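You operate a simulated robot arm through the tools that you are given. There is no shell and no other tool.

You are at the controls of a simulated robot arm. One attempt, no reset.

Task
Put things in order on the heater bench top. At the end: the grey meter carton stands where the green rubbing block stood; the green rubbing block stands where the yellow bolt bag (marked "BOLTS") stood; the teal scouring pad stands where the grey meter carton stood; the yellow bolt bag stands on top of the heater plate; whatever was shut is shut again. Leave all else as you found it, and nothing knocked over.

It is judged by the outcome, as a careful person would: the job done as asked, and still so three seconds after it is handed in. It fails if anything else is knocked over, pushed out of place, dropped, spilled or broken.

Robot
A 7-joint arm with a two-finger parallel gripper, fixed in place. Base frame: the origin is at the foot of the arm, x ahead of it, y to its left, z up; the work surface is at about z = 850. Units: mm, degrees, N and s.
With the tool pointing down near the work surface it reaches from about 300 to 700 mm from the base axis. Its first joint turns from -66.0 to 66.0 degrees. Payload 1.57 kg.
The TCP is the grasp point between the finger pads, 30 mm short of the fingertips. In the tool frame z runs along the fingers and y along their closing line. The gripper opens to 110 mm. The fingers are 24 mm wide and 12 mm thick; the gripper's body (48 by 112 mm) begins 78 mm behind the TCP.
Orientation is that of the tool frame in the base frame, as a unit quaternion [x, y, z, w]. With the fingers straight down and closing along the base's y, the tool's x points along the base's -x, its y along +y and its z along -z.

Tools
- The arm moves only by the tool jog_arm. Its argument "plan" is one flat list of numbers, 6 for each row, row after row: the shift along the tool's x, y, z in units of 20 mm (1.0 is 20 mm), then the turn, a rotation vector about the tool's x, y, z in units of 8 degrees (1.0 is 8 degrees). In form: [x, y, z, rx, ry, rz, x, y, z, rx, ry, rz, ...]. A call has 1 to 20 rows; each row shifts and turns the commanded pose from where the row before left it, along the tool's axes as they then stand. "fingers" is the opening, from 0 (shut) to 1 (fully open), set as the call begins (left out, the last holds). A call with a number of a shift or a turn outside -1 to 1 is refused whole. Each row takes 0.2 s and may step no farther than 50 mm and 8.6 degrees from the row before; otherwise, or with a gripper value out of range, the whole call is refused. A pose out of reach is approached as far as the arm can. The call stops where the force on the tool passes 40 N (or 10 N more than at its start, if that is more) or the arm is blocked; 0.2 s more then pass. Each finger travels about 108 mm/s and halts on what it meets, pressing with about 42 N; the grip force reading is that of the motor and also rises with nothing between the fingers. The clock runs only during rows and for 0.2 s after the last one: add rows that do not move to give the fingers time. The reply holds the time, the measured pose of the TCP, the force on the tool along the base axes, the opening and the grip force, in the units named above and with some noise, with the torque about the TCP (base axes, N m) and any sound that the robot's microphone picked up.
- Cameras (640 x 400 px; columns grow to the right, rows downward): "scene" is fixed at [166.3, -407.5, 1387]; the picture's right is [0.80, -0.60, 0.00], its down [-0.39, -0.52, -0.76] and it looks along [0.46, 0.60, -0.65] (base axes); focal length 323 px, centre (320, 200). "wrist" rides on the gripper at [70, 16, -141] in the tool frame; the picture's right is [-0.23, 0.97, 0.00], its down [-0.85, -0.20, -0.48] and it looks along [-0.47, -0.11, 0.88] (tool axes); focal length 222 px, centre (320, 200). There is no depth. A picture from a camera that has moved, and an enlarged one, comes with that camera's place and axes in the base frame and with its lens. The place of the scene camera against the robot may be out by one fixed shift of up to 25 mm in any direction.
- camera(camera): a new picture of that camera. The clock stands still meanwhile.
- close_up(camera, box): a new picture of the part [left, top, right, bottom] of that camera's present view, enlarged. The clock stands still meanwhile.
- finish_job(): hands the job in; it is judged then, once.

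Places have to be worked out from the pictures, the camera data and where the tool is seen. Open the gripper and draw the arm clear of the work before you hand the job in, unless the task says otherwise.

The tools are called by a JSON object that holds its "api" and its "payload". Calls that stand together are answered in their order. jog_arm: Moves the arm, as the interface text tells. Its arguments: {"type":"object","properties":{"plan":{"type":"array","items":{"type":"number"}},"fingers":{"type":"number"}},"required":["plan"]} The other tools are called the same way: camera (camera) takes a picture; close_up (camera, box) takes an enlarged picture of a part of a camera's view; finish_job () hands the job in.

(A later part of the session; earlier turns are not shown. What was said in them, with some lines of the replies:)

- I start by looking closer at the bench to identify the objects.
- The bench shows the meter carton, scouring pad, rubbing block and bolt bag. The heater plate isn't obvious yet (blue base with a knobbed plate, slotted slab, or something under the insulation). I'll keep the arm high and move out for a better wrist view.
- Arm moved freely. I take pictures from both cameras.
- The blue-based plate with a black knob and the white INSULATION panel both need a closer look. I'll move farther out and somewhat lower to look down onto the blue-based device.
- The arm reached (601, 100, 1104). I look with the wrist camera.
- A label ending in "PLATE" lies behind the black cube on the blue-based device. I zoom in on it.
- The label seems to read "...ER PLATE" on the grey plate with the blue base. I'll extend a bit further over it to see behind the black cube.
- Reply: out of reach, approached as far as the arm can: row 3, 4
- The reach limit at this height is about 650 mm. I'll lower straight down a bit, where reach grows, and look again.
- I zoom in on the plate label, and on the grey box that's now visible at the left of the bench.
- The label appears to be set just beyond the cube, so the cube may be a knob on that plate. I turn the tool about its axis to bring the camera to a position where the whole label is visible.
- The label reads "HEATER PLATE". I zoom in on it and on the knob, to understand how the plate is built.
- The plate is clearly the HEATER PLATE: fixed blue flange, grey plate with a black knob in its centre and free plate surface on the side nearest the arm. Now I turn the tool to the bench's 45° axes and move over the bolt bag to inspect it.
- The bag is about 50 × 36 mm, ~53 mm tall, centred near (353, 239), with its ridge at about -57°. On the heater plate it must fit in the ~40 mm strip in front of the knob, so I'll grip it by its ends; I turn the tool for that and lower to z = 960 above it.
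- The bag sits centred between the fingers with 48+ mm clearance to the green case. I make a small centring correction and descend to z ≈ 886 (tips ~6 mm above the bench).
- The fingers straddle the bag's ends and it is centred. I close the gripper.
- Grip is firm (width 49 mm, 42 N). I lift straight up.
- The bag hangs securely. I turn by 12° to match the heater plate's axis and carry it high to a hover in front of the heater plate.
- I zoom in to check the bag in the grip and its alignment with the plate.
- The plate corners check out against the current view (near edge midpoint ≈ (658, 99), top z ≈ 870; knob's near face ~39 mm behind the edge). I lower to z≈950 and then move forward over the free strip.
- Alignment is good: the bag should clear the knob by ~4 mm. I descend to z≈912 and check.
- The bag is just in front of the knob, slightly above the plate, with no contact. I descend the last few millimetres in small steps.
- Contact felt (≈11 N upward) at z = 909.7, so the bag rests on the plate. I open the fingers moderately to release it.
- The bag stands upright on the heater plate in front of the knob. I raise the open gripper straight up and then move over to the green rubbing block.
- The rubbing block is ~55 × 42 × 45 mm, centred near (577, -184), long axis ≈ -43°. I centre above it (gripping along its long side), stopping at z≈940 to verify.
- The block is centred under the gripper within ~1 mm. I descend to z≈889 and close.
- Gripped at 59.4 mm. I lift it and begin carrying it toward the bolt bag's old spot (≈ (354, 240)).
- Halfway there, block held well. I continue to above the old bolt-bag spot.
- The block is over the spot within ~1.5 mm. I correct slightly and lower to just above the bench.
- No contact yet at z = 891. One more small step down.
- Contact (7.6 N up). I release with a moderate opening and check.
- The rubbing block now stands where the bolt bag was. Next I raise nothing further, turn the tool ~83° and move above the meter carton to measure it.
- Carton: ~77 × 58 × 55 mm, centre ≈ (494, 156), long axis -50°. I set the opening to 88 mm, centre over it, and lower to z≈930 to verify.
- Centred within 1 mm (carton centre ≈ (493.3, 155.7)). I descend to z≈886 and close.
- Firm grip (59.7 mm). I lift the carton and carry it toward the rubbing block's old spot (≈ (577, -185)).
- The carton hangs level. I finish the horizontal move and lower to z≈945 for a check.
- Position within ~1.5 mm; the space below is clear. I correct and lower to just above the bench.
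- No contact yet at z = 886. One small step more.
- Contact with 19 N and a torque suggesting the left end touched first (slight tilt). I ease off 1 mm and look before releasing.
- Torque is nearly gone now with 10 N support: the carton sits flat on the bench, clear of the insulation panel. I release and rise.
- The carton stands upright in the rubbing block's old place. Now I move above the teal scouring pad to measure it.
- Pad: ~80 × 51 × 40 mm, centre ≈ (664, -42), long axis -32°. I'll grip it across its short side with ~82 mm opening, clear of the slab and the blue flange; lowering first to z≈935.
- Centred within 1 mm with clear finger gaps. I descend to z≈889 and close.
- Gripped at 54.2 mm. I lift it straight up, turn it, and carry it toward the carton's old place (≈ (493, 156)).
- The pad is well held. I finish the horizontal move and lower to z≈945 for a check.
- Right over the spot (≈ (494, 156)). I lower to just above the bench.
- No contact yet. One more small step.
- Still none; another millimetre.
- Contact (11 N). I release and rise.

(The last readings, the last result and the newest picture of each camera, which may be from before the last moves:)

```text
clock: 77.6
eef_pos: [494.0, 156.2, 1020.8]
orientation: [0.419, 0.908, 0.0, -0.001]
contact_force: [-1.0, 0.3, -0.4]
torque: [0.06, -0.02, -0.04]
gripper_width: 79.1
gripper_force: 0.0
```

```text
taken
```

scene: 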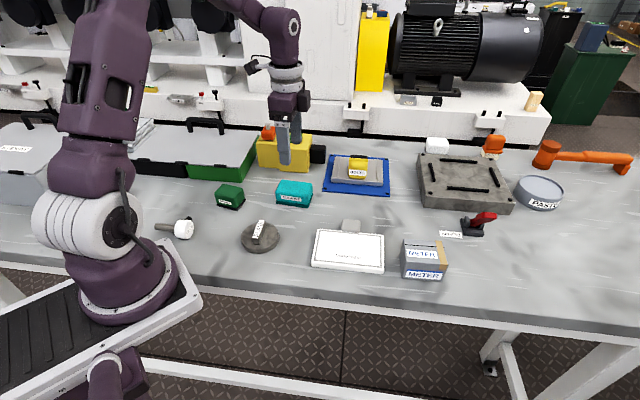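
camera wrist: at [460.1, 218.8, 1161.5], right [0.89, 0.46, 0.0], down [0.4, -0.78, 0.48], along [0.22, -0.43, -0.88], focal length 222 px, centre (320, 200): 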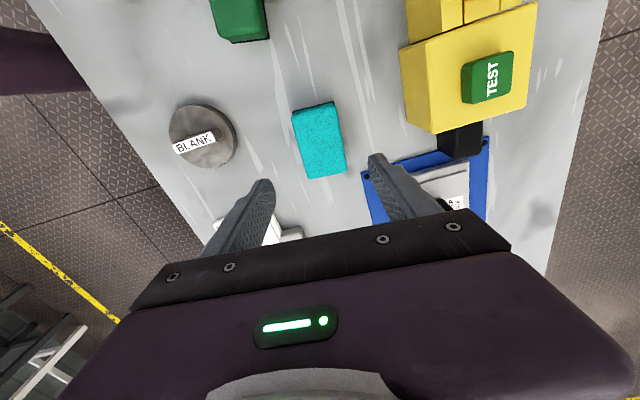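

All four items are placed. I draw the arm back up and away to about its starting pose, then make a final check.

{"api": "jog_arm", "payload": {"plan": [0, 0, -0.5, 0, 0, -0.9, 0, 0, -0.5, 0, 0, -0.9, 0, 0, -0.5, 0, 0, -0.9, 0, 0, -0.5, 0, 0, -0.9, 0, 0, -0.5, 0, 0, -0.9, 0, 0, -0.5, 0, 0, -0.9, 0, 0, -0.5, 0, 0, -0.8, 0.776, -0.957, -0.25, 0, 0, 0, 0.776, -0.957, -0.25, 0, 0, 0, 0.776, -0.957, -0.25, 0, 0, 0, 0.776, -0.957, -0.25, 0, 0, 0, 0.776, -0.957, -0.25, 0, 0, 0, 0.776, -0.957, -0.25, 0, 0, 0, 0.776, -0.957, -0.25, 0, 0, 0, 0.776, -0.957, -0.25, 0, 0, 0, 0.776, -0.957, -0.25, 0, 0, 0, 0.776, -0.957, -0.25, 0, 0, 0], "fingers": 1}}

{"api": "camera", "payload": {"camera": "scene"}}

{"api": "camera", "payload": {"camera": "wrist"}}

{"api": "close_up", "payload": {"camera": "scene", "box": [200, 130, 400, 290]}}

{"api": "close_up", "payload": {"camera": "scene", "box": [310, 130, 510, 290]}}

```text
clock: 81.2
eef_pos: [339.3, -36.1, 1140.5]
orientation: [-0.001, 1.0, 0.0, 0.0]
contact_force: [-0.6, 0.6, -0.4]
torque: [-0.05, 0.02, 0.01]
gripper_width: 110.2
gripper_force: 0.1
```

```text
taken
```

scene: 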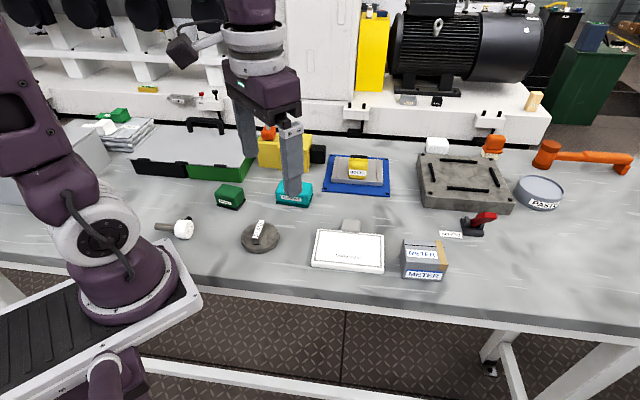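

```text
taken
camera wrist: at [269.1, -20.3, 1281.1], right [0.23, 0.97, 0.0], down [0.86, -0.2, 0.48], along [0.47, -0.11, -0.88], focal length 222 px, centre (320, 200)
```

wrist: 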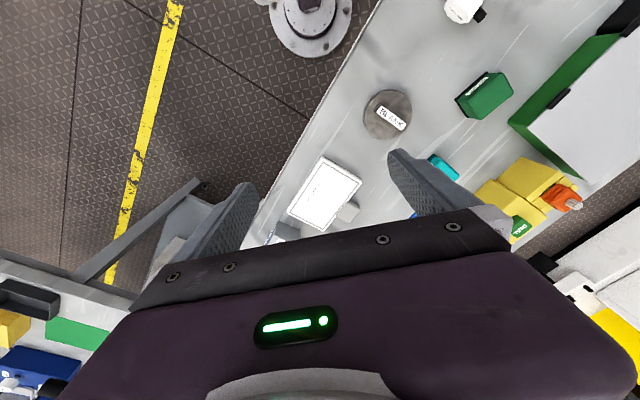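

```text
2.50 times, centred on (300, 210) of scene
camera zoom: at [166.3, -407.5, 1387.0], right [0.8, -0.6, 0.0], down [-0.39, -0.52, -0.76], along [0.46, 0.6, -0.65], focal length 807 px, centre (370, 175)
```

zoom: 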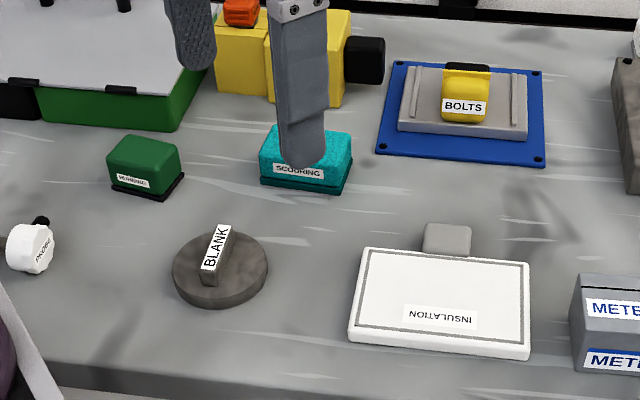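

```text
2.50 times, centred on (410, 210) of scene
camera zoom: at [166.3, -407.5, 1387.0], right [0.8, -0.6, 0.0], down [-0.39, -0.52, -0.76], along [0.46, 0.6, -0.65], focal length 807 px, centre (95, 175)
```

zoom: 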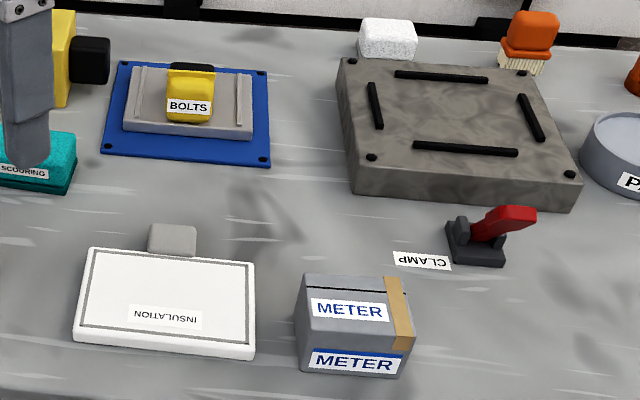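

Final check: the bolt bag stands on the heater plate, the rubbing block where the bag was, the carton where the rubbing block was and the pad where the carton was. Everything is upright, nothing else has shifted, I opened nothing, and the arm is clear with the gripper open, so I hand in.

{"api": "finish_job", "payload": {}}

```text
The job is handed in.
```

All four items are in their new places and the job is handed in. In the last pictures everything was upright, and I saw nothing else on the bench disturbed.

- **Bolt bag:** it stands on the heater plate, on the side nearest the arm, just in front of the black knob. The free strip there is only about 39 mm deep, so the bag sits close to both the knob and the plate's edge.
- **Rubbing block:** it stands where the bolt bag was, within a couple of millimetres by the arm's readings.
- **Meter carton:** it stands where the rubbing block was, within a few millimetres, and clear of the insulation panel. Its left end touched down first, so I eased off until it sat flat before letting go.
- **Scouring pad:** it stands where the carton was, within a couple of millimetres.

I turned the block, carton and pad slightly from their original angles so they suited their new spots. I opened nothing, so there was nothing to shut again. The arm is back near its starting pose with the gripper open.
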